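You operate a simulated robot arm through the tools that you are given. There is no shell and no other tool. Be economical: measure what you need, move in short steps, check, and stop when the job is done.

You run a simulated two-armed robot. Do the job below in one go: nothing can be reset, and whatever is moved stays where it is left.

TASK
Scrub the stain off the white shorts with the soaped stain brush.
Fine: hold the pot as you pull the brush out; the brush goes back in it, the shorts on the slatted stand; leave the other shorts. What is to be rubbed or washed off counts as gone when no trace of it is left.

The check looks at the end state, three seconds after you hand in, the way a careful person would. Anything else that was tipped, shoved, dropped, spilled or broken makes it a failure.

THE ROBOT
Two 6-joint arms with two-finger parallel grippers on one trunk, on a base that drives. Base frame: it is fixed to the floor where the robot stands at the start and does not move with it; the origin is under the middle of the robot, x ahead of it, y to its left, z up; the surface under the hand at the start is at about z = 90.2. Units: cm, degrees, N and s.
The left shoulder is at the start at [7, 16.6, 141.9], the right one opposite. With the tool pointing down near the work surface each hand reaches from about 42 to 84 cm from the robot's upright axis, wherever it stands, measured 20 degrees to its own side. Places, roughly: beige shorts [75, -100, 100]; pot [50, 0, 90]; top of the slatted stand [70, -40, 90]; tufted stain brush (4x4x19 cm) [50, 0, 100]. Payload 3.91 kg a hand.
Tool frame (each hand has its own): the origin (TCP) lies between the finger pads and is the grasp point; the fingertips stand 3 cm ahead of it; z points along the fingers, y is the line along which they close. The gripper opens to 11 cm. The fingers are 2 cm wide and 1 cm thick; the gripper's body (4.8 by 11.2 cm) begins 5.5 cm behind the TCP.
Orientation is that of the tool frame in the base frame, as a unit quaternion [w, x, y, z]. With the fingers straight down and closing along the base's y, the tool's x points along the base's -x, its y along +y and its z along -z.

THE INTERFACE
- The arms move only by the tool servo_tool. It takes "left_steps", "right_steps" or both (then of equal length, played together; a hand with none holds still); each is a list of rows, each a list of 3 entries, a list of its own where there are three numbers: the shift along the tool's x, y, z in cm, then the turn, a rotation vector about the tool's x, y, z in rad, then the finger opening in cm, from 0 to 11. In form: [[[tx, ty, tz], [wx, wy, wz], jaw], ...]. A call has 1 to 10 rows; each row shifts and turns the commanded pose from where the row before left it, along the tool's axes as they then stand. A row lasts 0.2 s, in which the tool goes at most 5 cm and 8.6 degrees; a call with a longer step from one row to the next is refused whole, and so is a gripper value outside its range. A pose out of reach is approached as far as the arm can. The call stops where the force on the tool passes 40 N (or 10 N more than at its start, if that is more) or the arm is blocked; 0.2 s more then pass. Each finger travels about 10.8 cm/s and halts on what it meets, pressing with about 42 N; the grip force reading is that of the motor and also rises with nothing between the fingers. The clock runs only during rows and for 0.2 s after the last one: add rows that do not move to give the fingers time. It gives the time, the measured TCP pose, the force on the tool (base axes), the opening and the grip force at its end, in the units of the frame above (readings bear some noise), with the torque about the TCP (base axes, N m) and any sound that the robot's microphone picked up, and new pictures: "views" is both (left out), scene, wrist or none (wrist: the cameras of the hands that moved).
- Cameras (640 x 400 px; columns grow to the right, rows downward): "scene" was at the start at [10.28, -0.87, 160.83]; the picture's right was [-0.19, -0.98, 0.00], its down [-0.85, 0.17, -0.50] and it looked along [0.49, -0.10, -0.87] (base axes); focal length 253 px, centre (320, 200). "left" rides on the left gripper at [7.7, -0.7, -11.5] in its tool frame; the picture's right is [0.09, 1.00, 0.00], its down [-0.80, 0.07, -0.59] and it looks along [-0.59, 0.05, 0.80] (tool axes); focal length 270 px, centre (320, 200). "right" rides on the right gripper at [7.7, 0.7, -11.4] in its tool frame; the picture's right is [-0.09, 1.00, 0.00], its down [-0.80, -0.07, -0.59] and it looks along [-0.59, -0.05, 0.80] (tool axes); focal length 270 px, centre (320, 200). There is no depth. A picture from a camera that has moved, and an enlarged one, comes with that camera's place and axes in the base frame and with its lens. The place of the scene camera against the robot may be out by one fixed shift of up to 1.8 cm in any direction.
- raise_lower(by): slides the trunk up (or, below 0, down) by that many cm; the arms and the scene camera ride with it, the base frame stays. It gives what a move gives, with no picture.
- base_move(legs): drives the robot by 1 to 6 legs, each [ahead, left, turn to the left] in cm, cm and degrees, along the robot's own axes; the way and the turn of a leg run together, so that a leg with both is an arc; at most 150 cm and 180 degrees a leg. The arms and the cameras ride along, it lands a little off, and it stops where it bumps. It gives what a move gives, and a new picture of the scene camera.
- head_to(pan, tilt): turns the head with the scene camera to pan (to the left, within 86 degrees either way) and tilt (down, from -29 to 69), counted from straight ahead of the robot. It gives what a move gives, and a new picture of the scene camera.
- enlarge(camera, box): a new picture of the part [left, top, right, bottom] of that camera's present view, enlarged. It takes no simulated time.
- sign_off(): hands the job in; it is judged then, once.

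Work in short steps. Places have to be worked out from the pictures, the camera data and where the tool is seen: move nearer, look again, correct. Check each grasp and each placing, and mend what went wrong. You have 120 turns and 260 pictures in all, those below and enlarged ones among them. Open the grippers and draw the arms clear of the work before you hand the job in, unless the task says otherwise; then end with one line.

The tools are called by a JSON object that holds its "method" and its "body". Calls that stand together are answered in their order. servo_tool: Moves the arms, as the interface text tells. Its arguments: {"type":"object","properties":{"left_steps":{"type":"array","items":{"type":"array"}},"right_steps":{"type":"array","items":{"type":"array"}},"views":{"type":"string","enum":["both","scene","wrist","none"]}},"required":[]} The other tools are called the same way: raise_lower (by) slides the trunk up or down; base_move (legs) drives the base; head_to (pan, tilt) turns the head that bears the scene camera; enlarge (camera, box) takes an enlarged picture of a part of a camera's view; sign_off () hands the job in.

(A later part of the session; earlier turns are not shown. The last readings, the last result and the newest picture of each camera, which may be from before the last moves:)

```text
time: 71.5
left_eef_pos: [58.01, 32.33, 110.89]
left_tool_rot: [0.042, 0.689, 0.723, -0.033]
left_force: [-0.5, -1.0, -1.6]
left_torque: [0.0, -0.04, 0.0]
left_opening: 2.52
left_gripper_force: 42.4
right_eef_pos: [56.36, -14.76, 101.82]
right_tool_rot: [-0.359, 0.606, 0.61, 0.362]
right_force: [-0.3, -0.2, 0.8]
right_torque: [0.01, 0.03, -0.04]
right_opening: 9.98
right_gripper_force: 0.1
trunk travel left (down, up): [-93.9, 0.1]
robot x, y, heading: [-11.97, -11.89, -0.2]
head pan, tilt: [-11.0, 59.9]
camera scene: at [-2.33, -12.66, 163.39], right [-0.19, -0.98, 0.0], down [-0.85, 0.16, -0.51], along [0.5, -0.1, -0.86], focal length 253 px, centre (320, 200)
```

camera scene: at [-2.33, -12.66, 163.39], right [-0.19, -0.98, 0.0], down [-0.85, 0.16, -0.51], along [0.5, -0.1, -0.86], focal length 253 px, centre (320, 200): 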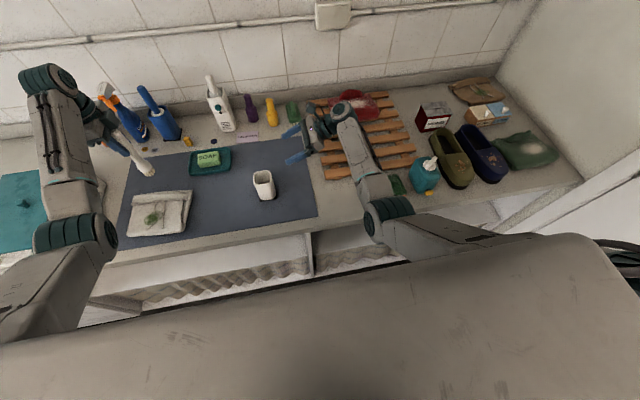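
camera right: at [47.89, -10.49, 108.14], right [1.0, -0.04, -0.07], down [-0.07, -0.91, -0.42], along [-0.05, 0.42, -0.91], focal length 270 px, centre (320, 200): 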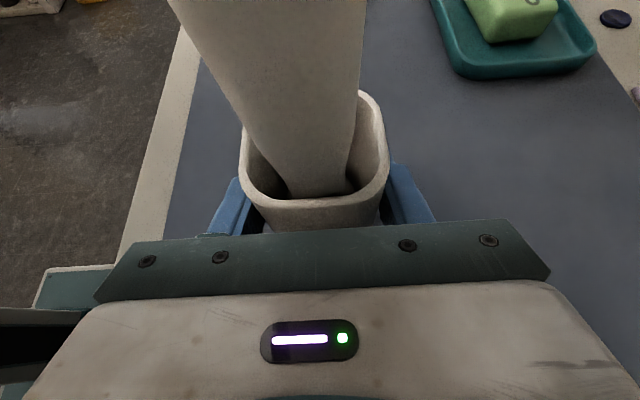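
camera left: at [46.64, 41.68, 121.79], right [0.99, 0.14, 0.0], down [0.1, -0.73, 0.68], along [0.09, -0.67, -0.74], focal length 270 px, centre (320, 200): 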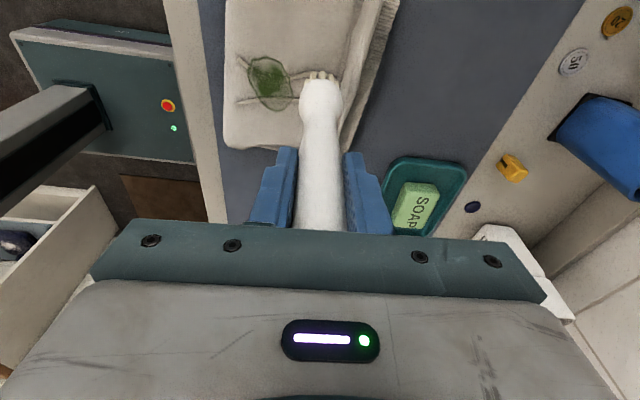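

I carry the brush over the soap bar.

{"method": "servo_tool", "body": {"left_steps": [[[-3.5, 1, 0.3], [0, 0, 0], 1.5], [[-3.5, 1, 0.3], [0, 0, 0], 1.5], [[-3.5, 0.8, 0.3], [0, 0, 0], 1.5], [[-3.5, 0.6, 0.3], [0, 0, 0], 1.5], [[-2.4, 0.4, 0.3], [0, 0, 0], 1.5], [[0, 0, 0], [0, 0, 0], 1.5]], "views": "wrist"}}

{"method": "enlarge", "body": {"camera": "scene", "box": [150, 115, 278, 195]}}

```text
time: 72.9
left_eef_pos: [63.18, 16.1, 110.76]
left_tool_rot: [0.042, 0.688, 0.724, -0.035]
left_force: [1.1, -0.4, -0.2]
left_torque: [-0.04, -0.03, -0.01]
left_opening: 2.49
left_gripper_force: 41.8
right_eef_pos: [56.88, -14.71, 101.56]
right_tool_rot: [-0.36, 0.608, 0.609, 0.361]
right_force: [-0.4, 0.1, -0.1]
right_torque: [-0.03, 0.01, 0.0]
right_opening: 10.03
right_gripper_force: 0.0
trunk travel left (down, up): [-93.9, 0.1]
robot x, y, heading: [-11.87, -11.97, 0.2]
head pan, tilt: [-11.0, 59.9]
camera left: at [62.01, 25.07, 121.13], right [0.99, 0.14, 0.0], down [0.1, -0.73, 0.68], along [0.09, -0.67, -0.74], focal length 270 px, centre (320, 200)
```

left: 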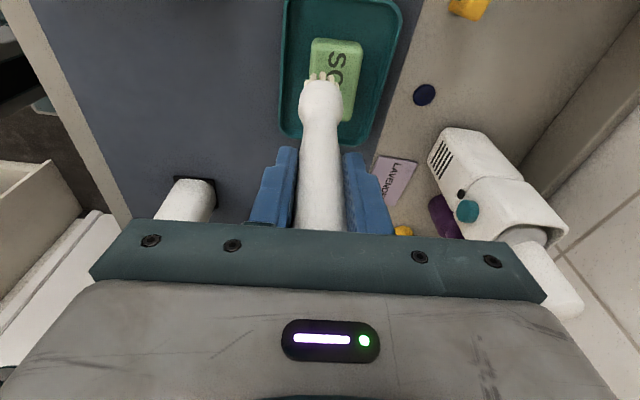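

```text
5.00 times, centred on (214, 155) of scene
camera zoom: at [-1.56, -12.49, 163.32], right [-0.19, -0.98, 0.0], down [-0.85, 0.16, -0.5], along [0.49, -0.1, -0.87], focal length 1264 px, centre (850, 425)
```

zoom: 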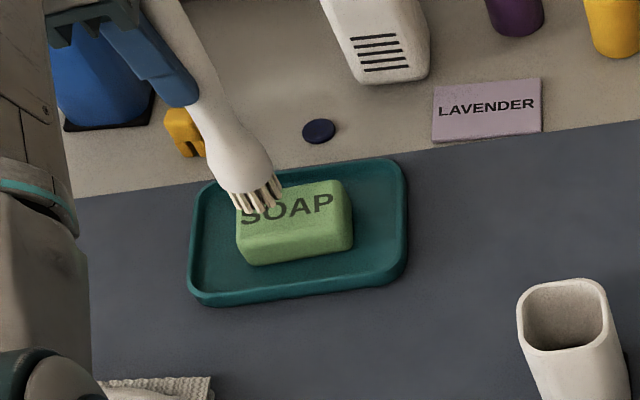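

Tip is near the bar's left edge; I shift about (+1.1, -2.4) and lower gently onto the bar.

{"method": "servo_tool", "body": {"left_steps": [[[-1.2, 0.6, 0.1], [0, 0, 0], 1.5], [[-1.2, 0.55, 0.1], [0, 0, 0], 1.5], [[0, 0, 0.5], [0, 0, 0], 1.5], [[0, 0, 0.5], [0, 0, 0], 1.5], [[0, 0, 0], [0, 0, 0], 1.5]], "views": "none"}}

{"method": "enlarge", "body": {"camera": "scene", "box": [150, 115, 278, 195]}}

```text
time: 74.1
left_eef_pos: [64.44, 13.67, 109.79]
left_tool_rot: [0.041, 0.689, 0.723, -0.035]
left_force: [0.4, -0.2, -0.6]
left_torque: [0.04, 0.02, 0.0]
left_opening: 2.51
left_gripper_force: 42.2
right_eef_pos: [56.9, -14.7, 101.53]
right_tool_rot: [-0.359, 0.608, 0.609, 0.361]
right_force: [0.2, -0.3, 0.8]
right_torque: [-0.01, 0.0, 0.01]
right_opening: 10.0
right_gripper_force: 0.1
trunk travel left (down, up): [-93.9, 0.1]
robot x, y, heading: [-11.6, -11.75, -0.1]
head pan, tilt: [-11.0, 59.9]
```

```text
5.00 times, centred on (214, 155) of scene
camera zoom: at [-1.58, -12.65, 163.33], right [-0.19, -0.98, 0.0], down [-0.85, 0.16, -0.5], along [0.49, -0.1, -0.87], focal length 1264 px, centre (850, 425)
```

zoom: 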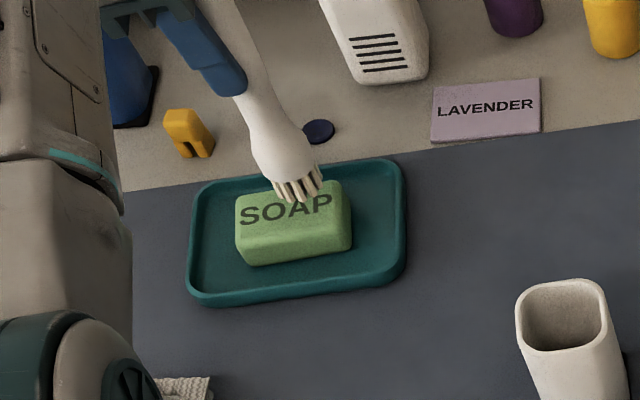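

I continue lowering in small steps with a slight -x shift.

{"method": "servo_tool", "body": {"left_steps": [[[0, -0.4, 0.25], [0, 0, 0], 1.5], [[0, -0.3, 0.25], [0, 0, 0], 1.5], [[0, 0, 0.2], [0, 0, 0], 1.5], [[0, 0, 0], [0, 0, 0], 1.5]], "views": "none"}}

{"method": "enlarge", "body": {"camera": "scene", "box": [150, 115, 278, 195]}}

```text
time: 75.1
left_eef_pos: [63.52, 13.63, 109.16]
left_tool_rot: [0.04, 0.689, 0.723, -0.034]
left_force: [-0.5, 0.2, -0.8]
left_torque: [-0.01, 0.0, -0.02]
left_opening: 2.5
left_gripper_force: 41.9
right_eef_pos: [56.93, -14.65, 101.49]
right_tool_rot: [-0.36, 0.607, 0.609, 0.361]
right_force: [0.5, 0.8, 0.0]
right_torque: [0.03, -0.02, 0.0]
right_opening: 10.0
right_gripper_force: 0.0
trunk travel left (down, up): [-93.9, 0.1]
robot x, y, heading: [-12.02, -11.36, 0.0]
head pan, tilt: [-11.0, 59.9]
```

```text
5.00 times, centred on (214, 155) of scene
camera zoom: at [-1.58, -12.61, 163.33], right [-0.19, -0.98, 0.0], down [-0.85, 0.16, -0.5], along [0.49, -0.1, -0.87], focal length 1264 px, centre (850, 425)
```

zoom: 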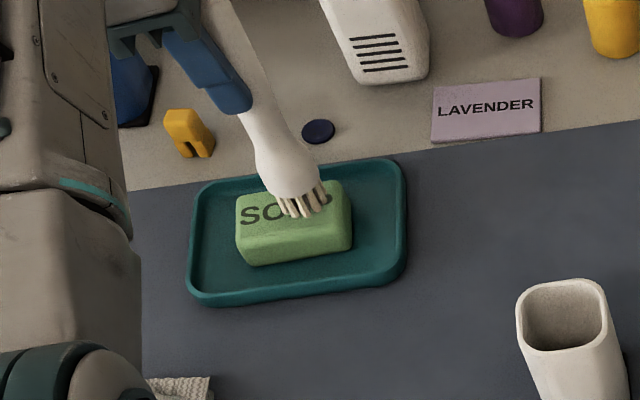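

Tip is now over the bar's middle; I lower further to contact.

{"method": "servo_tool", "body": {"left_steps": [[[0.1, 0, 0.3], [0, 0, 0], 1.5], [[0, 0, 0.25], [0, 0, 0], 1.5], [[0, 0, 0.2], [0, 0, 0], 1.5], [[0, 0, 0], [0, 0, 0], 1.5]], "views": "none"}}

```text
time: 76.1
left_eef_pos: [63.7, 13.67, 108.45]
left_tool_rot: [0.042, 0.689, 0.723, -0.034]
left_force: [-0.5, -0.6, -0.3]
left_torque: [-0.01, -0.05, 0.0]
left_opening: 2.52
left_gripper_force: 42.3
right_eef_pos: [56.89, -14.81, 101.42]
right_tool_rot: [-0.36, 0.608, 0.609, 0.361]
right_force: [0.1, 0.9, 0.0]
right_torque: [0.03, -0.01, 0.0]
right_opening: 10.01
right_gripper_force: 0.0
trunk travel left (down, up): [-93.9, 0.1]
robot x, y, heading: [-11.85, -11.84, -0.0]
head pan, tilt: [-11.0, 59.9]
```

{"method": "servo_tool", "body": {"left_steps": [[[0, 0, 0.2], [0, 0, 0], 1.5], [[0, 0, 0.2], [0, 0, 0], 1.5], [[0, 0, 0], [0, 0, 0], 1.5]], "views": "none"}}

{"method": "enlarge", "body": {"camera": "scene", "box": [174, 130, 254, 180]}}

```text
time: 76.9
left_eef_pos: [63.67, 13.68, 108.04]
left_tool_rot: [0.041, 0.689, 0.723, -0.034]
left_force: [0.6, 0.2, -0.4]
left_torque: [-0.01, 0.03, 0.03]
left_opening: 2.51
left_gripper_force: 42.3
right_eef_pos: [57.0, -14.71, 101.63]
right_tool_rot: [-0.359, 0.608, 0.609, 0.361]
right_force: [0.4, 0.2, 0.1]
right_torque: [0.02, 0.01, 0.01]
right_opening: 9.98
right_gripper_force: 0.1
trunk travel left (down, up): [-93.9, 0.1]
robot x, y, heading: [-11.87, -11.86, 0.2]
head pan, tilt: [-11.0, 59.9]
```

```text
8.00 times, centred on (214, 155) of scene
camera zoom: at [-1.59, -12.61, 163.33], right [-0.19, -0.98, 0.0], down [-0.85, 0.16, -0.5], along [0.49, -0.1, -0.87], focal length 2023 px, centre (1168, 560)
```

zoom: 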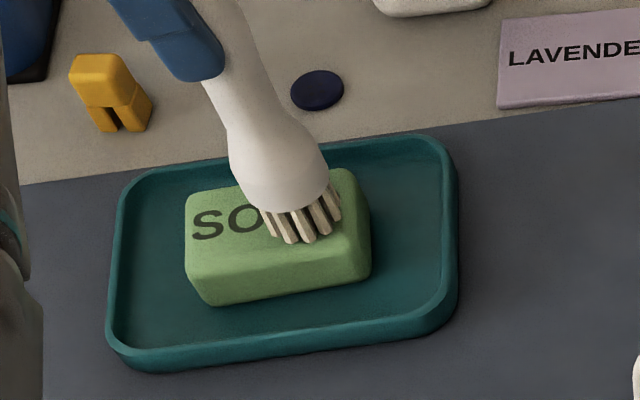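

Nearly there; I recentre slightly (+x, +y) and lower until force.

{"method": "servo_tool", "body": {"left_steps": [[[0.5, 0.5, 0.1], [0, 0, 0], 1.5], [[0, 0, 0.2], [0, 0, 0], 1.5], [[0, 0, 0.2], [0, 0, 0], 1.5], [[0, 0, 0], [0, 0, 0], 1.5]], "views": "none"}}

```text
time: 77.9
left_eef_pos: [64.11, 14.01, 107.6]
left_tool_rot: [0.042, 0.688, 0.723, -0.033]
left_force: [0.3, 1.0, 8.7]
left_torque: [-0.05, -0.14, 0.03]
left_opening: 2.53
left_gripper_force: 41.8
right_eef_pos: [56.76, -14.74, 101.62]
right_tool_rot: [-0.36, 0.607, 0.61, 0.361]
right_force: [-0.1, -0.9, -0.6]
right_torque: [0.0, -0.03, 0.0]
right_opening: 9.99
right_gripper_force: 0.1
trunk travel left (down, up): [-93.9, 0.1]
robot x, y, heading: [-11.74, -11.64, 0.1]
head pan, tilt: [-11.0, 59.9]
```

Contact at 9 N. Gentle short strokes on the soap.

{"method": "servo_tool", "body": {"left_steps": [[[0.8, 0, -0.09], [0, 0, 0], 1.5], [[-0.8, 0, 0.09], [0, 0, 0], 1.5], [[-0.8, 0, 0.09], [0, 0, 0], 1.5], [[0.8, 0, -0.09], [0, 0, 0], 1.5], [[0.8, 0, -0.09], [0, 0, 0], 1.5], [[-0.8, 0, 0.09], [0, 0, 0], 1.5], [[-0.8, 0, 0.09], [0, 0, 0], 1.5], [[0.8, 0, -0.09], [0, 0, 0], 1.5]], "views": "none"}}

{"method": "enlarge", "body": {"camera": "scene", "box": [174, 130, 254, 180]}}

```text
time: 79.7
left_eef_pos: [63.98, 13.98, 107.66]
left_tool_rot: [0.042, 0.689, 0.722, -0.035]
left_force: [1.2, -2.0, 4.8]
left_torque: [-0.32, -0.05, -0.01]
left_opening: 2.52
left_gripper_force: 41.9
right_eef_pos: [56.72, -14.66, 101.64]
right_tool_rot: [-0.359, 0.608, 0.609, 0.362]
right_force: [0.8, 0.2, 0.4]
right_torque: [-0.01, 0.0, -0.03]
right_opening: 10.02
right_gripper_force: 0.1
trunk travel left (down, up): [-93.9, 0.1]
robot x, y, heading: [-11.73, -11.79, -0.0]
head pan, tilt: [-11.0, 59.9]
```

```text
8.00 times, centred on (214, 155) of scene
camera zoom: at [-1.76, -12.61, 163.34], right [-0.19, -0.98, 0.0], down [-0.85, 0.16, -0.5], along [0.49, -0.1, -0.86], focal length 2023 px, centre (1168, 560)
```

zoom: 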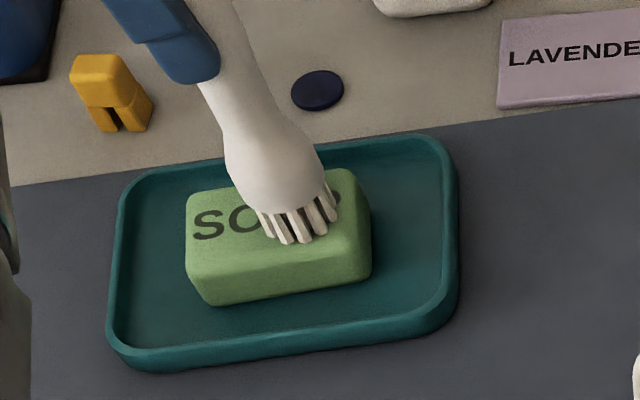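

Bristles have turned white with soap. I lift, carry the brush back toward the shorts, then drive back 10 cm.

{"method": "servo_tool", "body": {"left_steps": [[[0, 0, -1.5], [0, 0, 0], 1.5], [[0, 0, -2], [0, 0, 0], 1.5], [[3.5, -1.5, -0.4], [0, 0, 0], 1.5], [[3.5, -1.5, -0.4], [0, 0, 0], 1.5], [[3.5, -1.5, -0.4], [0, 0, 0], 1.5], [[3.5, -1, -0.4], [0, 0, 0], 1.5], [[3.5, -0.5, -0.4], [0, 0, 0], 1.5], [[0, 0, 0], [0, 0, 0], 1.5]], "views": "none"}}

{"method": "base_move", "body": {"legs": [[-10, 0, 0]]}}

```text
time: 81.5
left_eef_pos: [57.36, 31.63, 111.14]
left_tool_rot: [0.041, 0.688, 0.724, -0.034]
left_force: [-0.1, 0.2, -0.2]
left_torque: [-0.01, -0.05, 0.01]
left_opening: 2.52
left_gripper_force: 41.6
right_eef_pos: [56.91, -14.72, 101.49]
right_tool_rot: [-0.36, 0.608, 0.608, 0.362]
right_force: [0.6, -0.6, 0.7]
right_torque: [0.0, -0.01, 0.01]
right_opening: 9.98
right_gripper_force: 0.2
trunk travel left (down, up): [-93.9, 0.1]
robot x, y, heading: [-11.74, -11.53, 0.1]
head pan, tilt: [-11.0, 59.9]
```

```text
time: 82.6
left_eef_pos: [48.25, 31.5, 110.64]
left_tool_rot: [0.041, 0.689, 0.723, -0.037]
left_force: [0.0, -0.3, -0.4]
left_torque: [-0.02, 0.03, -0.01]
left_opening: 2.51
left_gripper_force: 41.9
right_eef_pos: [47.47, -14.78, 101.2]
right_tool_rot: [-0.361, 0.609, 0.607, 0.36]
right_force: [-0.4, 0.5, 0.1]
right_torque: [0.04, -0.01, 0.0]
right_opening: 10.01
right_gripper_force: 0.0
trunk travel left (down, up): [-93.9, 0.1]
robot x, y, heading: [-21.57, -11.5, 0.0]
head pan, tilt: [-11.0, 59.9]
camera scene: at [-10.58, -12.56, 163.26], right [-0.19, -0.98, 0.0], down [-0.85, 0.17, -0.5], along [0.49, -0.1, -0.87], focal length 253 px, centre (320, 200)
```

scene: 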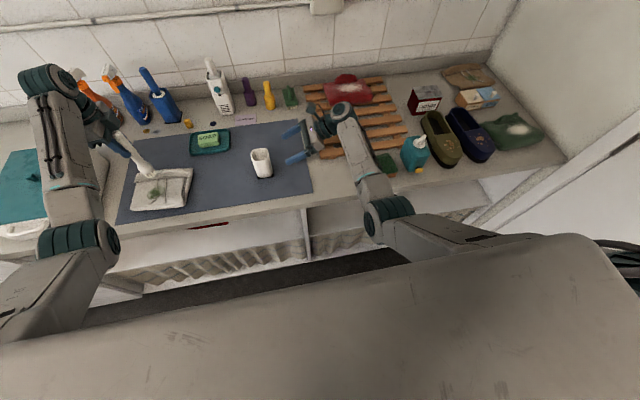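

Now back over the stain centre (43.9, 31.9) and down to contact.

{"method": "servo_tool", "body": {"left_steps": [[[0.3, -2.2, 0], [0, 0, 0], 1.5], [[0.3, -2.1, 0.5], [0, 0, 0], 1.5], [[0.2, 0, 1.2], [0, 0, 0], 1.5], [[0.1, 0, 1], [0, 0, 0], 1.5], [[0, 0, 0.4], [0, 0, 0], 1.5], [[0, 0, 0], [0, 0, 0], 1.5]], "views": "none"}}

{"method": "enlarge", "body": {"camera": "scene", "box": [118, 160, 198, 210]}}

```text
time: 84.0
left_eef_pos: [43.36, 31.79, 107.89]
left_tool_rot: [0.041, 0.689, 0.723, -0.034]
left_force: [0.1, 0.1, -0.3]
left_torque: [0.02, 0.02, -0.03]
left_opening: 2.5
left_gripper_force: 42.0
right_eef_pos: [47.14, -14.75, 101.57]
right_tool_rot: [-0.36, 0.607, 0.609, 0.361]
right_force: [0.5, 0.1, 0.4]
right_torque: [0.01, 0.04, -0.01]
right_opening: 10.02
right_gripper_force: 0.1
trunk travel left (down, up): [-93.9, 0.1]
robot x, y, heading: [-21.55, -11.82, -0.0]
head pan, tilt: [-11.0, 59.9]
```

```text
8.00 times, centred on (158, 185) of scene
camera zoom: at [-11.36, -12.64, 163.33], right [-0.19, -0.98, 0.0], down [-0.85, 0.17, -0.5], along [0.49, -0.1, -0.86], focal length 2023 px, centre (1616, 320)
```

zoom: 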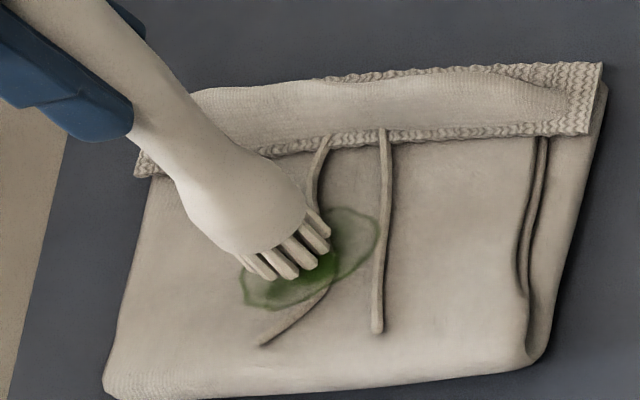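

Well placed. I press down and begin strokes along the diagonal.

{"method": "servo_tool", "body": {"left_steps": [[[-0.6, 0, 0.3], [0, 0, 0], 1.5], [[0, 0, 0.25], [0, 0, 0], 1.5], [[1.5, -0.4, -0.16], [0, 0, 0], 1.5], [[-1.5, 0.4, 0.16], [0, 0, 0], 1.5], [[-1.5, 0.4, 0.16], [0, 0, 0], 1.5], [[1.5, -0.4, -0.16], [0, 0, 0], 1.5], [[1.5, -0.4, -0.16], [0, 0, 0], 1.5], [[-1.5, 0.4, 0.16], [0, 0, 0], 1.5], [[-1.5, 0.4, 0.16], [0, 0, 0], 1.5], [[1.5, -0.4, -0.16], [0, 0, 0], 1.5]], "views": "none"}}

{"method": "enlarge", "body": {"camera": "scene", "box": [118, 160, 198, 210]}}

```text
time: 86.2
left_eef_pos: [43.26, 31.5, 107.39]
left_tool_rot: [0.041, 0.689, 0.723, -0.035]
left_force: [-0.2, 1.1, -1.2]
left_torque: [-0.01, -0.01, 0.0]
left_opening: 2.5
left_gripper_force: 42.0
right_eef_pos: [47.15, -14.51, 101.58]
right_tool_rot: [-0.359, 0.608, 0.609, 0.361]
right_force: [0.5, 1.0, 1.4]
right_torque: [-0.03, 0.0, 0.0]
right_opening: 10.01
right_gripper_force: 0.1
trunk travel left (down, up): [-93.9, 0.1]
robot x, y, heading: [-21.63, -11.77, 0.0]
head pan, tilt: [-11.0, 59.9]
```

```text
8.00 times, centred on (158, 185) of scene
camera zoom: at [-11.42, -12.33, 163.34], right [-0.19, -0.98, 0.0], down [-0.85, 0.17, -0.5], along [0.49, -0.1, -0.86], focal length 2023 px, centre (1616, 320)
```

zoom: 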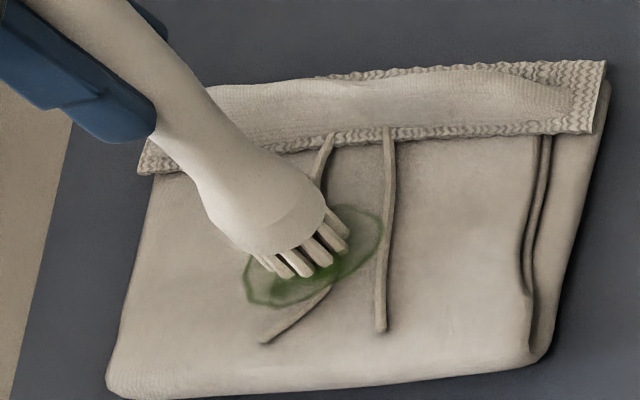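

No contact force yet; I press further until ~15 N.

{"method": "servo_tool", "body": {"left_steps": [[[0, 0, 0.25], [0, 0, 0], 1.5], [[0, 0, 0.25], [0, 0, 0], 1.5], [[0, 0, 0], [0, 0, 0], 1.5]], "views": "none"}}

```text
time: 87.0
left_eef_pos: [43.33, 31.08, 107.04]
left_tool_rot: [0.043, 0.69, 0.722, -0.034]
left_force: [1.1, 2.1, 8.3]
left_torque: [0.04, -0.12, 0.05]
left_opening: 2.5
left_gripper_force: 42.5
right_eef_pos: [47.01, -14.84, 101.65]
right_tool_rot: [-0.36, 0.608, 0.608, 0.362]
right_force: [-0.3, -0.2, -0.1]
right_torque: [-0.04, -0.02, 0.0]
right_opening: 9.99
right_gripper_force: 0.0
trunk travel left (down, up): [-93.9, 0.1]
robot x, y, heading: [-21.57, -11.71, 0.2]
head pan, tilt: [-11.0, 59.9]
```

{"method": "servo_tool", "body": {"left_steps": [[[0.5, 0, 0.1], [0, 0, 0], 1.5], [[1.5, -0.4, -0.16], [0, 0, 0], 1.5], [[-1.5, 0.4, 0.16], [0, 0, 0], 1.5], [[-1.5, 0.4, 0.16], [0, 0, 0], 1.5], [[1.5, -0.4, -0.16], [0, 0, 0], 1.5], [[1.5, -0.4, -0.16], [0, 0, 0], 1.5], [[-1.5, 0.4, 0.16], [0, 0, 0], 1.5], [[-1.5, 0.4, 0.16], [0, 0, 0], 1.5], [[1.5, -0.4, -0.16], [0, 0, 0], 1.5], [[0, 0, 0], [0, 0, 0], 1.5]], "views": "none"}}

{"method": "enlarge", "body": {"camera": "scene", "box": [118, 160, 198, 210]}}

```text
time: 89.2
left_eef_pos: [43.33, 31.43, 106.89]
left_tool_rot: [0.042, 0.69, 0.721, -0.035]
left_force: [1.9, -7.1, 14.1]
left_torque: [-1.17, -0.2, 0.05]
left_opening: 2.52
left_gripper_force: 41.7
right_eef_pos: [47.06, -14.93, 101.7]
right_tool_rot: [-0.359, 0.608, 0.609, 0.363]
right_force: [-0.3, -0.2, 0.3]
right_torque: [-0.02, -0.02, 0.0]
right_opening: 10.01
right_gripper_force: 0.0
trunk travel left (down, up): [-93.9, 0.1]
robot x, y, heading: [-21.84, -11.92, -0.0]
head pan, tilt: [-11.0, 59.9]
```

```text
8.00 times, centred on (158, 185) of scene
camera zoom: at [-11.63, -12.84, 163.35], right [-0.19, -0.98, 0.0], down [-0.85, 0.17, -0.5], along [0.49, -0.1, -0.86], focal length 2023 px, centre (1616, 320)
```

zoom: 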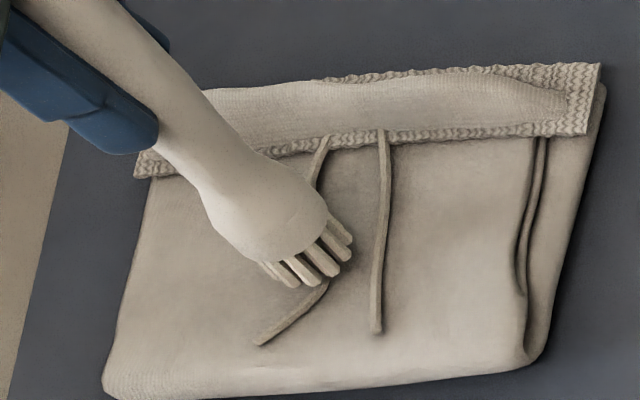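

The stain is vanishing. A few more strokes for good measure, then lift aside and inspect.

{"method": "servo_tool", "body": {"left_steps": [[[1, 0.6, -0.11], [0, 0, 0], 1.5], [[-1.5, 0.4, 0.16], [0, 0, 0], 1.5], [[-1, -0.5, 0.11], [0, 0, 0], 1.5], [[1.5, -1.0, -0.16], [0, 0, 0], 1.5], [[1.5, -0.2, -0.16], [0, 0, 0], 1.5], [[0, 0, -2], [0, 0, 0], 1.5], [[0, 2, -2], [0, 0, 0], 1.5], [[0, 3, 0], [0, 0, 0], 1.5], [[0, 0, 0], [0, 0, 0], 1.5]], "views": "wrist"}}

{"method": "enlarge", "body": {"camera": "scene", "box": [118, 160, 198, 210]}}

```text
time: 91.2
left_eef_pos: [47.79, 33.84, 110.79]
left_tool_rot: [0.041, 0.689, 0.722, -0.035]
left_force: [-0.1, -0.2, -1.2]
left_torque: [0.02, 0.02, 0.01]
left_opening: 2.51
left_gripper_force: 41.4
right_eef_pos: [47.17, -14.69, 101.53]
right_tool_rot: [-0.359, 0.608, 0.608, 0.361]
right_force: [-0.2, -0.4, 0.0]
right_torque: [-0.02, 0.01, -0.02]
right_opening: 9.98
right_gripper_force: 0.0
trunk travel left (down, up): [-93.9, 0.1]
robot x, y, heading: [-21.57, -12.18, 0.1]
head pan, tilt: [-11.0, 59.9]
camera left: at [46.64, 42.82, 121.18], right [0.99, 0.13, 0.0], down [0.1, -0.73, 0.68], along [0.09, -0.67, -0.74], focal length 270 px, centre (320, 200)
```

left: 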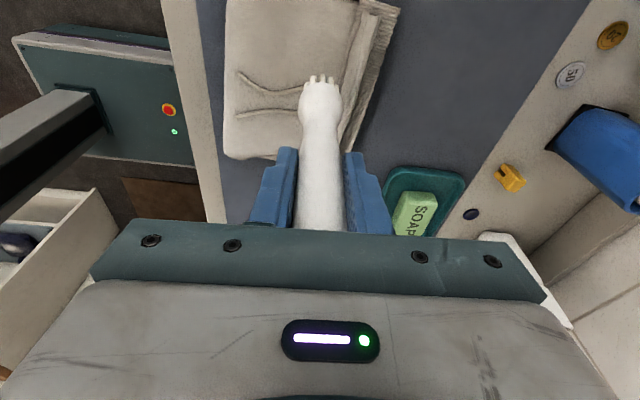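

```text
8.00 times, centred on (158, 185) of scene
camera zoom: at [-11.29, -12.45, 163.32], right [-0.19, -0.98, 0.0], down [-0.85, 0.17, -0.5], along [0.49, -0.1, -0.87], focal length 2023 px, centre (1616, 320)
```

zoom: 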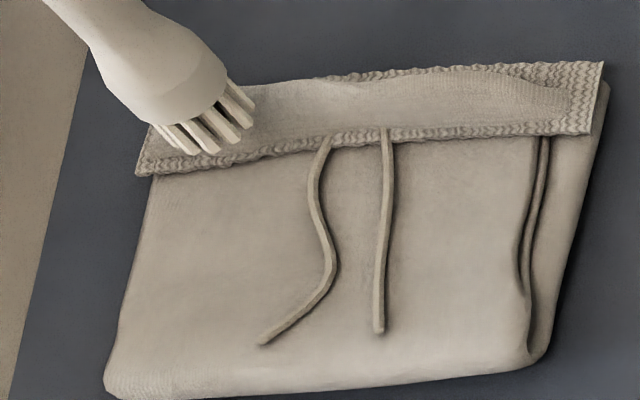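

Stain fully gone. Next, return the brush: I drive back 4 cm for more height, then look.

{"method": "base_move", "body": {"legs": [[-4, 0, 0]]}}

{"method": "servo_tool", "body": {"left_steps": [[[-3, 0, -0.6], [0, 0, 0], 1.5], [[-4, 0.8, -0.6], [0, 0, 0], 1.5], [[-4, 0.8, -0.6], [0, 0, 0], 1.5], [[-4, 0.8, -0.6], [0, 0, 0], 1.5], [[-4, 0.8, -1], [0, 0, 0], 1.5], [[-4, 0.6, -1], [0, 0, 0], 1.5], [[0, 0, -1], [0, 0, 0], 1.5], [[0, 0, -1], [0, 0, 0], 1.5], [[0, 0, -1], [0, 0, 0], 1.5], [[0, 0, 0], [0, 0, 0], 1.5]], "views": "both"}}

```text
time: 92.1
left_eef_pos: [44.54, 33.83, 110.18]
left_tool_rot: [0.038, 0.689, 0.723, -0.038]
left_force: [1.0, 0.5, -0.8]
left_torque: [-0.01, 0.06, -0.03]
left_opening: 2.5
left_gripper_force: 41.3
right_eef_pos: [44.03, -14.81, 100.92]
right_tool_rot: [-0.362, 0.609, 0.607, 0.359]
right_force: [1.1, -0.5, -0.8]
right_torque: [0.02, 0.01, 0.06]
right_opening: 10.01
right_gripper_force: 0.1
trunk travel left (down, up): [-93.9, 0.1]
robot x, y, heading: [-25.5, -11.48, -0.1]
head pan, tilt: [-11.0, 59.9]
camera scene: at [-13.99, -12.63, 163.21], right [-0.19, -0.98, 0.0], down [-0.85, 0.17, -0.49], along [0.49, -0.1, -0.87], focal length 253 px, centre (320, 200)
```

scene: 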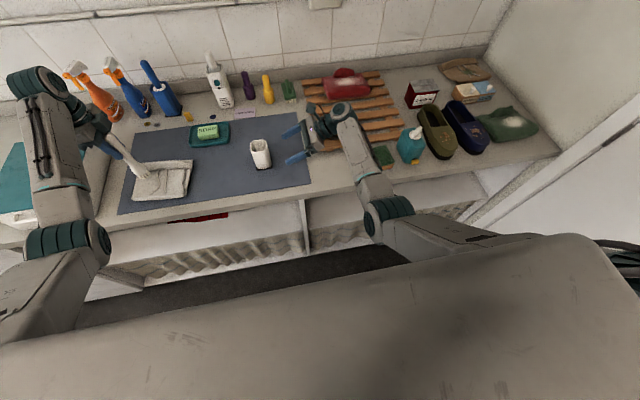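

```text
time: 94.3
left_eef_pos: [50.71, 11.81, 119.22]
left_tool_rot: [0.041, 0.69, 0.721, -0.034]
left_force: [-0.1, 0.3, -1.2]
left_torque: [0.01, -0.01, -0.01]
left_opening: 2.52
left_gripper_force: 41.5
left hand out of reach, approached as far as the arm can: row 5, 7, 8, 9
right_eef_pos: [43.24, -14.77, 101.55]
right_tool_rot: [-0.36, 0.608, 0.609, 0.362]
right_force: [0.0, 0.0, -0.5]
right_torque: [0.03, -0.04, -0.01]
right_opening: 10.01
right_gripper_force: 0.0
trunk travel left (down, up): [-93.9, 0.1]
robot x, y, heading: [-25.82, -11.65, 0.1]
head pan, tilt: [-11.0, 59.9]
camera scene: at [-15.25, -12.6, 163.33], right [-0.19, -0.98, 0.0], down [-0.85, 0.17, -0.5], along [0.49, -0.1, -0.86], focal length 253 px, centre (320, 200)
camera left: at [49.59, 20.76, 129.63], right [0.99, 0.13, 0.0], down [0.1, -0.73, 0.68], along [0.09, -0.67, -0.74], focal length 270 px, centre (320, 200)
```

scene: 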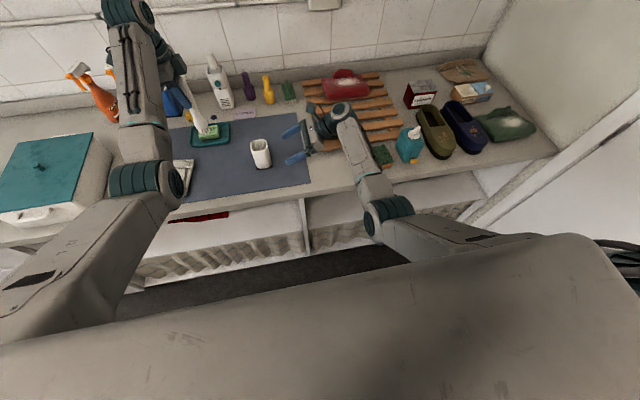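
left: 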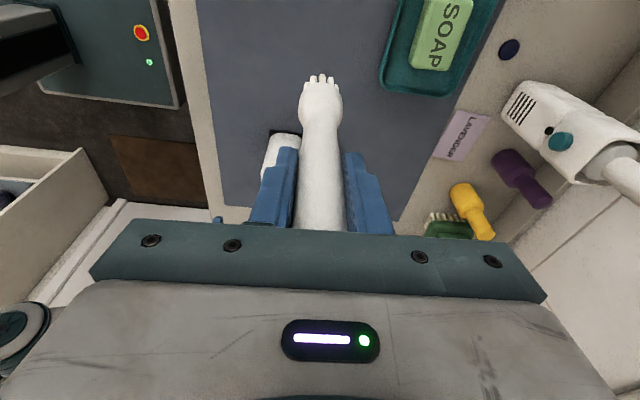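

Height is ample now (z 119). Right hand goes back to its pre-grasp at the pot and looks.

{"method": "servo_tool", "body": {"right_steps": [[[0.1, 2.1, 0.8], [0, 0, 0], 10], [[0.1, 2.1, 0.8], [0, 0, 0], 10], [[0, 0, 0], [0, 0, 0], 10]], "views": "wrist"}}

```text
time: 95.1
left_eef_pos: [50.73, 11.81, 119.23]
left_tool_rot: [0.042, 0.689, 0.722, -0.034]
left_force: [0.1, 0.0, -0.1]
left_torque: [-0.01, 0.0, 0.03]
left_opening: 2.5
left_gripper_force: 42.2
right_eef_pos: [47.53, -13.33, 100.98]
right_tool_rot: [-0.359, 0.608, 0.609, 0.362]
right_force: [-0.2, 0.3, -1.1]
right_torque: [0.02, -0.01, 0.01]
right_opening: 10.0
right_gripper_force: 0.0
trunk travel left (down, up): [-93.9, 0.1]
robot x, y, heading: [-25.6, -11.58, -0.3]
head pan, tilt: [-11.0, 59.9]
camera right: at [48.18, -19.66, 113.24], right [1.0, -0.04, -0.07], down [-0.07, -0.91, -0.42], along [-0.05, 0.42, -0.91], focal length 270 px, centre (320, 200)
```

right: 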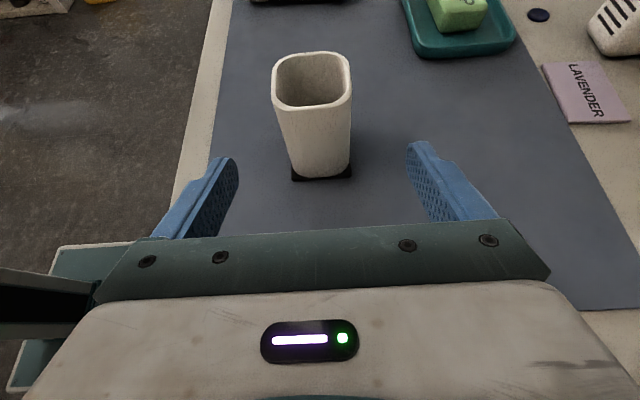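

Pot is at x≈47.2; I advance and grip.

{"method": "servo_tool", "body": {"right_steps": [[[0, -0.3, 3], [0, 0, 0], 10], [[0, 0, 3], [0, 0, 0], 10], [[0, 0, 2.5], [0, 0, 0], 10], [[0, 0, 2], [0, 0, 0], 10], [[0, 0, 0], [0, 0, 0], 9], [[0, 0, 0], [0, 0, 0], 8], [[0, 0, 0], [0, 0, 0], 7], [[0, 0, 0], [0, 0, 0], 6], [[0, 0, 0], [0, 0, 0], 5], [[0, 0, 0], [0, 0, 0], 5]], "views": "wrist"}}

```text
time: 97.3
left_eef_pos: [50.71, 11.84, 119.18]
left_tool_rot: [0.041, 0.689, 0.723, -0.036]
left_force: [-0.1, -0.3, -0.4]
left_torque: [0.01, 0.0, 0.0]
left_opening: 2.52
left_gripper_force: 41.6
right_eef_pos: [46.6, -4.55, 96.38]
right_tool_rot: [-0.36, 0.608, 0.609, 0.361]
right_force: [2.0, -0.2, -0.3]
right_torque: [-0.01, -0.01, -0.01]
right_opening: 5.58
right_gripper_force: 41.6
right hand out of reach, approached as far as the arm can: row 4
trunk travel left (down, up): [-93.9, 0.1]
robot x, y, heading: [-25.58, -11.73, 0.1]
head pan, tilt: [-11.0, 59.9]
camera right: at [47.16, -10.92, 108.62], right [1.0, -0.04, -0.07], down [-0.07, -0.91, -0.42], along [-0.05, 0.42, -0.91], focal length 270 px, centre (320, 200)
```

right: 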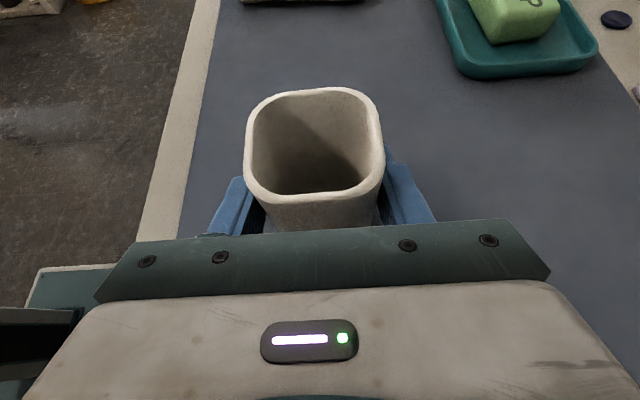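

Pot held. I move the brush over toward the pot, stopping slightly short.

{"method": "servo_tool", "body": {"left_steps": [[[-3, -1, 0.33], [0, 0, 0], 1.5], [[-3, -1, 0.33], [0, 0, 0], 1.5], [[-3, -0.8, 0.33], [0, 0, 0], 1.5], [[-3, -0.6, 0.33], [0, 0, 0], 1.5], [[-2, -0.4, 0.2], [0, 0, 0], 1.5], [[0, 0, 0], [0, 0, 0], 1.5]], "views": "wrist"}}

{"method": "enlarge", "body": {"camera": "right", "box": [160, 0, 480, 200]}}

```text
time: 98.7
left_eef_pos: [48.65, -2.4, 118.66]
left_tool_rot: [0.042, 0.69, 0.722, -0.034]
left_force: [-0.3, 0.3, -1.2]
left_torque: [-0.02, 0.01, 0.05]
left_opening: 2.51
left_gripper_force: 41.6
left hand out of reach, approached as far as the arm can: row 1, 2
right_eef_pos: [46.49, -4.64, 96.35]
right_tool_rot: [-0.36, 0.608, 0.608, 0.362]
right_force: [-0.2, -1.1, 0.8]
right_torque: [-0.04, 0.03, 0.01]
right_opening: 5.59
right_gripper_force: 41.4
trunk travel left (down, up): [-93.9, 0.1]
robot x, y, heading: [-25.31, -11.51, 0.1]
head pan, tilt: [-11.0, 59.9]
camera left: at [47.52, 6.56, 129.03], right [0.99, 0.13, 0.0], down [0.1, -0.73, 0.68], along [0.09, -0.67, -0.74], focal length 270 px, centre (320, 200)
```

left: 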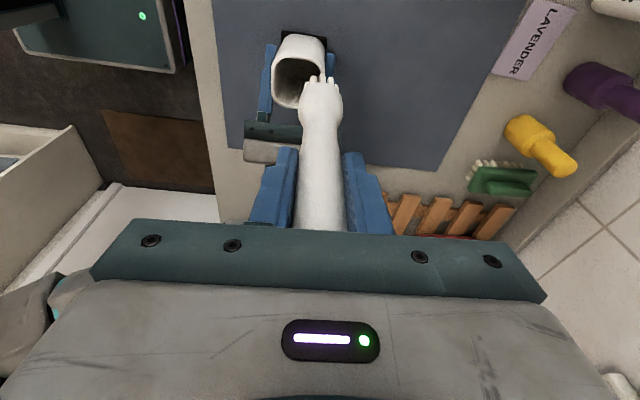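

```text
2.00 times, centred on (320, 100) of right
camera zoom: at [47.13, -10.95, 108.62], right [1.0, -0.04, -0.07], down [-0.07, -0.91, -0.42], along [-0.05, 0.42, -0.91], focal length 541 px, centre (320, 400)
```

zoom: 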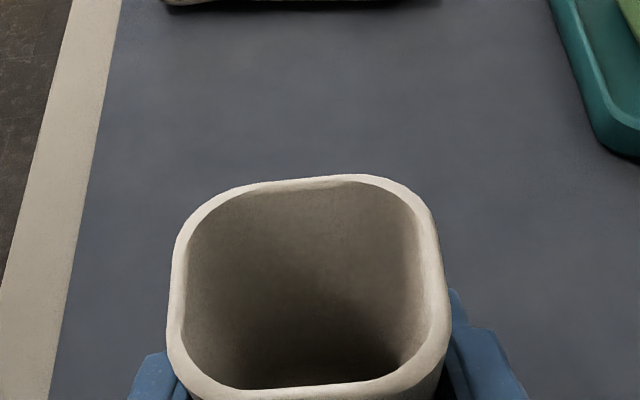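

I shift to above the pot centre (46.5, -4.0) and lower 2 cm, then check from the right camera.

{"method": "servo_tool", "body": {"left_steps": [[[-0.9, -1.05, 0], [0, 0, 0], 1.5], [[-0.9, -1.05, 0], [0, 0, 0], 1.5], [[0.1, 0, 1], [0, 0, 0], 1.5], [[0.1, 0, 0.8], [0, 0, 0], 1.5], [[0, 0, 0], [0, 0, 0], 1.5]], "views": "wrist"}}

{"method": "enlarge", "body": {"camera": "right", "box": [160, 0, 480, 200]}}

```text
time: 99.9
left_eef_pos: [47.74, -4.62, 116.25]
left_tool_rot: [0.042, 0.689, 0.723, -0.034]
left_force: [0.0, 0.1, -0.6]
left_torque: [-0.04, -0.01, 0.0]
left_opening: 2.53
left_gripper_force: 42.0
left hand out of reach, approached as far as the arm can: row 1, 2
right_eef_pos: [46.45, -4.59, 96.35]
right_tool_rot: [-0.36, 0.608, 0.608, 0.362]
right_force: [0.1, -0.4, 0.3]
right_torque: [-0.02, 0.03, 0.02]
right_opening: 5.57
right_gripper_force: 42.3
trunk travel left (down, up): [-93.9, 0.1]
robot x, y, heading: [-25.49, -11.64, 0.1]
head pan, tilt: [-11.0, 59.9]
camera left: at [46.65, 4.21, 126.7], right [0.99, 0.13, 0.0], down [0.1, -0.73, 0.68], along [0.09, -0.67, -0.74], focal length 270 px, centre (320, 200)
```

left: 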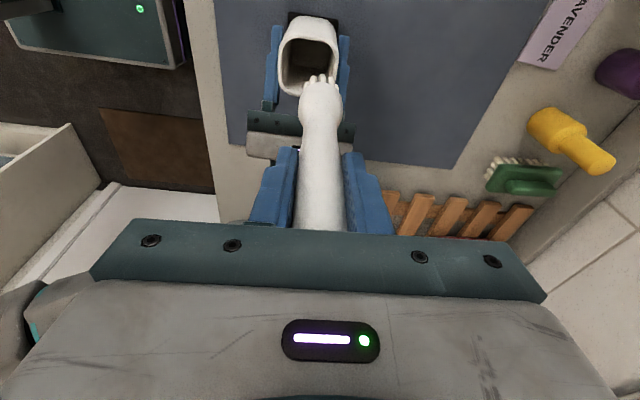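

```text
2.00 times, centred on (320, 100) of right
camera zoom: at [47.16, -10.93, 108.61], right [1.0, -0.04, -0.07], down [-0.07, -0.91, -0.42], along [-0.05, 0.42, -0.91], focal length 541 px, centre (320, 400)
```

zoom: 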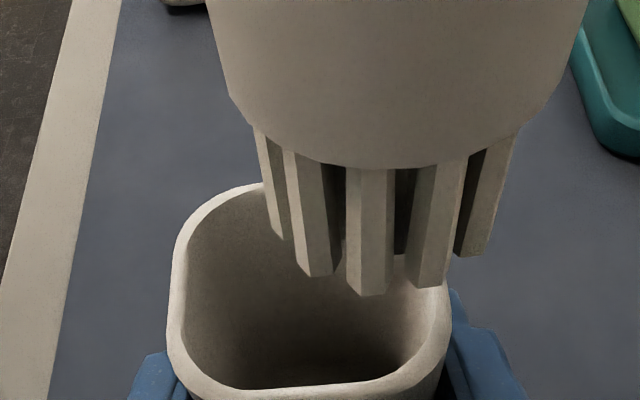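

Brush needs ~1.4 cm in -x to be centred on the pot; y is right. I shift and recheck.

{"method": "servo_tool", "body": {"left_steps": [[[0.15, -0.7, 0], [0, 0, 0], 1.5], [[0, -0.7, 0], [0, 0, 0], 1.5], [[0, 0, 0], [0, 0, 0], 1.5]], "views": "none"}}

{"method": "enlarge", "body": {"camera": "right", "box": [160, 0, 480, 200]}}

{"method": "enlarge", "body": {"camera": "left", "box": [220, 0, 412, 120]}}

```text
time: 100.7
left_eef_pos: [46.33, -4.58, 116.28]
left_tool_rot: [0.042, 0.689, 0.722, -0.034]
left_force: [-0.3, -0.2, -1.4]
left_torque: [0.01, 0.01, -0.02]
left_opening: 2.5
left_gripper_force: 42.3
right_eef_pos: [46.44, -4.56, 96.33]
right_tool_rot: [-0.36, 0.608, 0.608, 0.362]
right_force: [-0.3, 0.7, 0.0]
right_torque: [-0.01, 0.05, 0.0]
right_opening: 5.59
right_gripper_force: 41.6
trunk travel left (down, up): [-93.9, 0.1]
robot x, y, heading: [-25.41, -11.89, -0.2]
head pan, tilt: [-11.0, 59.9]
```

```text
2.00 times, centred on (320, 100) of right
camera zoom: at [47.16, -10.94, 108.61], right [1.0, -0.04, -0.08], down [-0.07, -0.91, -0.42], along [-0.05, 0.42, -0.91], focal length 541 px, centre (320, 400)
```

zoom: 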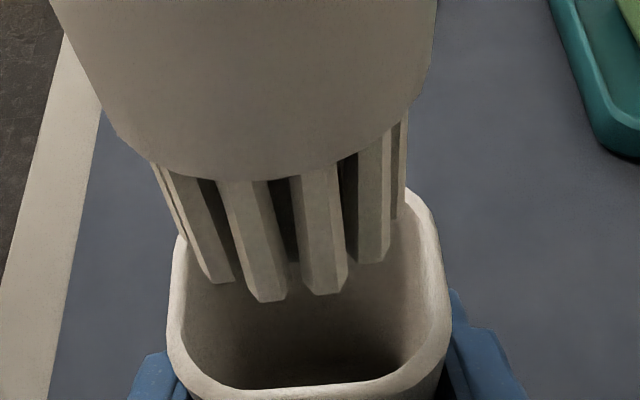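

```text
3.33 times, centred on (316, 60) of left
camera zoom: at [45.25, 4.28, 126.64], right [0.99, 0.13, 0.0], down [0.1, -0.73, 0.68], along [0.09, -0.67, -0.74], focal length 901 px, centre (333, 667)
```

zoom: 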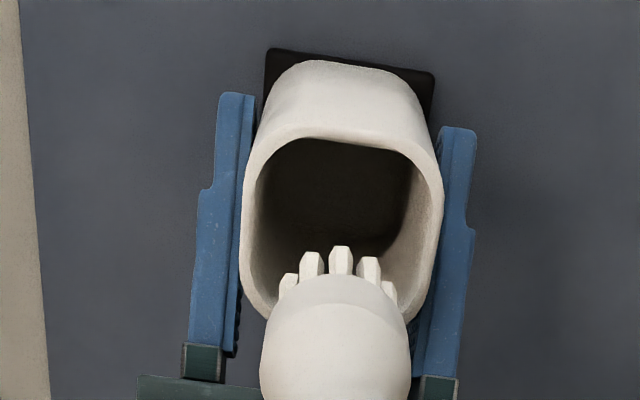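

Well centred from both views. I lower it straight down 4 cm and check force.

{"method": "servo_tool", "body": {"left_steps": [[[0.11, 0.15, 1], [0, 0, 0], 1.5], [[0.11, 0, 1], [0, 0, 0], 1.5], [[0.11, 0, 1], [0, 0, 0], 1.5], [[0.11, 0, 1], [0, 0, 0], 1.5], [[0, 0, 0], [0, 0, 0], 1.5]], "views": "none"}}

{"method": "enlarge", "body": {"camera": "right", "box": [160, 0, 480, 200]}}

```text
time: 102.0
left_eef_pos: [46.51, -4.52, 112.91]
left_tool_rot: [0.044, 0.69, 0.722, -0.031]
left_force: [-1.3, 1.4, 5.2]
left_torque: [-0.1, 0.22, -0.01]
left_opening: 2.53
left_gripper_force: 41.9
right_eef_pos: [46.33, -4.65, 96.42]
right_tool_rot: [-0.358, 0.609, 0.608, 0.362]
right_force: [1.0, 0.8, 2.2]
right_torque: [-0.02, 0.26, 0.0]
right_opening: 5.59
right_gripper_force: 42.1
trunk travel left (down, up): [-93.9, 0.1]
robot x, y, heading: [-25.0, -11.52, 0.0]
head pan, tilt: [-11.0, 59.9]
stopped in row 5 (left hand): the force on the tool passed its limit at 41 N (the readings are from after the stop); the commanded pose is now the measured one
```

```text
2.00 times, centred on (320, 100) of right
camera zoom: at [47.05, -10.98, 108.63], right [1.0, -0.04, -0.07], down [-0.07, -0.91, -0.42], along [-0.05, 0.42, -0.91], focal length 541 px, centre (320, 400)
```

zoom: 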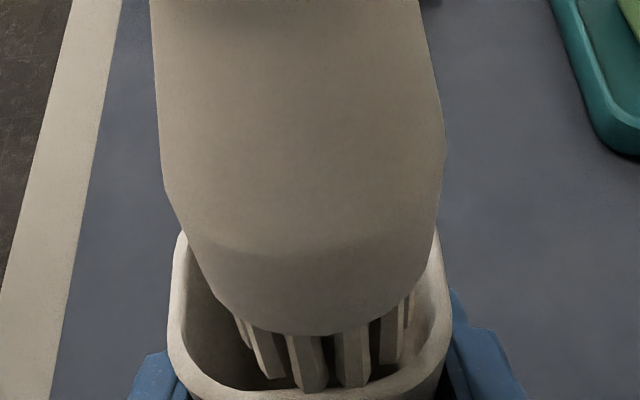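

Contact: the tufts sit close to the front (-y) wall. I raise 1 cm, and look from the left camera.

{"method": "servo_tool", "body": {"left_steps": [[[0, 0, -0.8], [0, 0, 0], 1.5], [[0.4, 0, 0], [0, 0, 0], 1.5], [[0, 0, 0], [0, 0, 0], 1.5]], "views": "none"}}

{"method": "enlarge", "body": {"camera": "left", "box": [220, 0, 412, 120]}}

{"method": "enlarge", "body": {"camera": "right", "box": [160, 0, 480, 200]}}

```text
time: 102.8
left_eef_pos: [46.42, -3.97, 113.41]
left_tool_rot: [0.044, 0.69, 0.722, -0.033]
left_force: [0.0, -0.2, -1.1]
left_torque: [0.01, -0.01, 0.02]
left_opening: 2.52
left_gripper_force: 42.0
right_eef_pos: [46.44, -4.74, 96.35]
right_tool_rot: [-0.359, 0.608, 0.609, 0.361]
right_force: [-0.6, 0.5, 5.7]
right_torque: [-0.18, 0.23, -0.06]
right_opening: 5.56
right_gripper_force: 42.6
trunk travel left (down, up): [-93.9, 0.1]
robot x, y, heading: [-25.33, -11.9, -0.0]
head pan, tilt: [-11.0, 59.9]
```

```text
3.33 times, centred on (316, 60) of left
camera zoom: at [45.21, 4.85, 123.9], right [0.99, 0.14, 0.0], down [0.1, -0.73, 0.68], along [0.1, -0.67, -0.73], focal length 901 px, centre (333, 667)
```

zoom: 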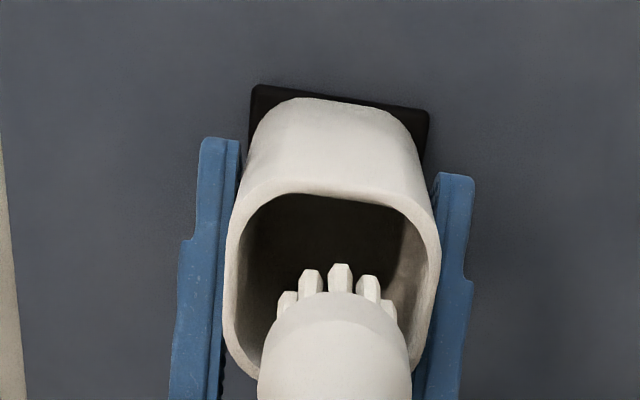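

```text
2.00 times, centred on (320, 100) of right
camera zoom: at [47.06, -10.98, 108.63], right [1.0, -0.04, -0.07], down [-0.07, -0.91, -0.42], along [-0.05, 0.42, -0.91], focal length 541 px, centre (320, 400)
```

zoom: 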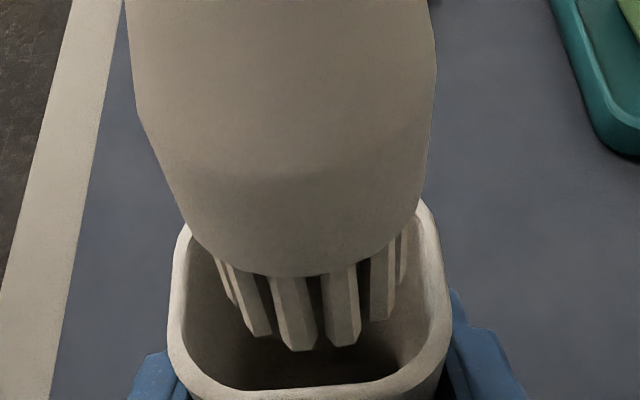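

Now the tufts are centred with ~1 cm clearance on the front. I lower again in small steps.

{"method": "servo_tool", "body": {"left_steps": [[[0.1, 0, 0.7], [0, 0, 0], 1.5], [[0.07, 0, 0.7], [0, 0, 0], 1.5], [[0.07, 0, 0.7], [0, 0, 0], 1.5], [[0, 0, 0], [0, 0, 0], 1.5]], "views": "none"}}

{"method": "enlarge", "body": {"camera": "right", "box": [160, 0, 480, 200]}}

{"method": "enlarge", "body": {"camera": "left", "box": [220, 0, 412, 120]}}

```text
time: 103.8
left_eef_pos: [46.31, -4.04, 111.37]
left_tool_rot: [0.044, 0.69, 0.722, -0.032]
left_force: [-0.5, 0.4, -0.7]
left_torque: [-0.02, -0.01, 0.0]
left_opening: 2.5
left_gripper_force: 42.0
right_eef_pos: [46.38, -4.67, 96.24]
right_tool_rot: [-0.359, 0.608, 0.609, 0.361]
right_force: [1.0, 1.0, 7.5]
right_torque: [-0.18, 0.22, -0.01]
right_opening: 5.57
right_gripper_force: 41.5
trunk travel left (down, up): [-93.9, 0.1]
robot x, y, heading: [-25.12, -11.96, -0.2]
head pan, tilt: [-11.0, 59.9]
```

```text
2.00 times, centred on (320, 100) of right
camera zoom: at [47.06, -10.98, 108.63], right [1.0, -0.04, -0.07], down [-0.07, -0.91, -0.42], along [-0.05, 0.42, -0.91], focal length 541 px, centre (320, 400)
```

zoom: 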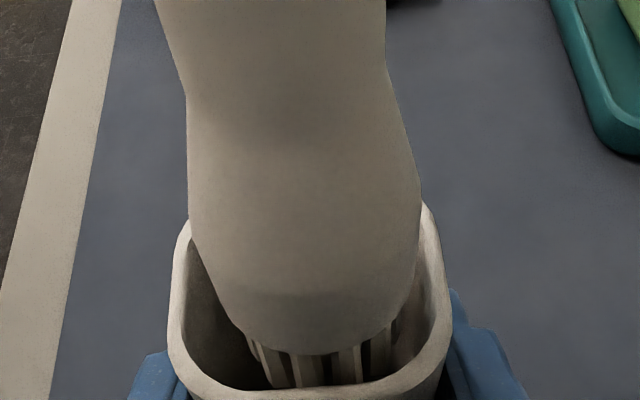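

```text
3.33 times, centred on (316, 60) of left
camera zoom: at [45.24, 4.85, 121.8], right [0.99, 0.14, 0.01], down [0.1, -0.73, 0.68], along [0.1, -0.67, -0.73], focal length 901 px, centre (333, 667)
```

zoom: 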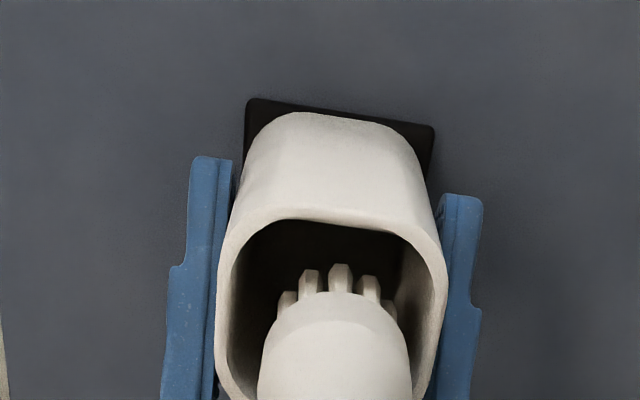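

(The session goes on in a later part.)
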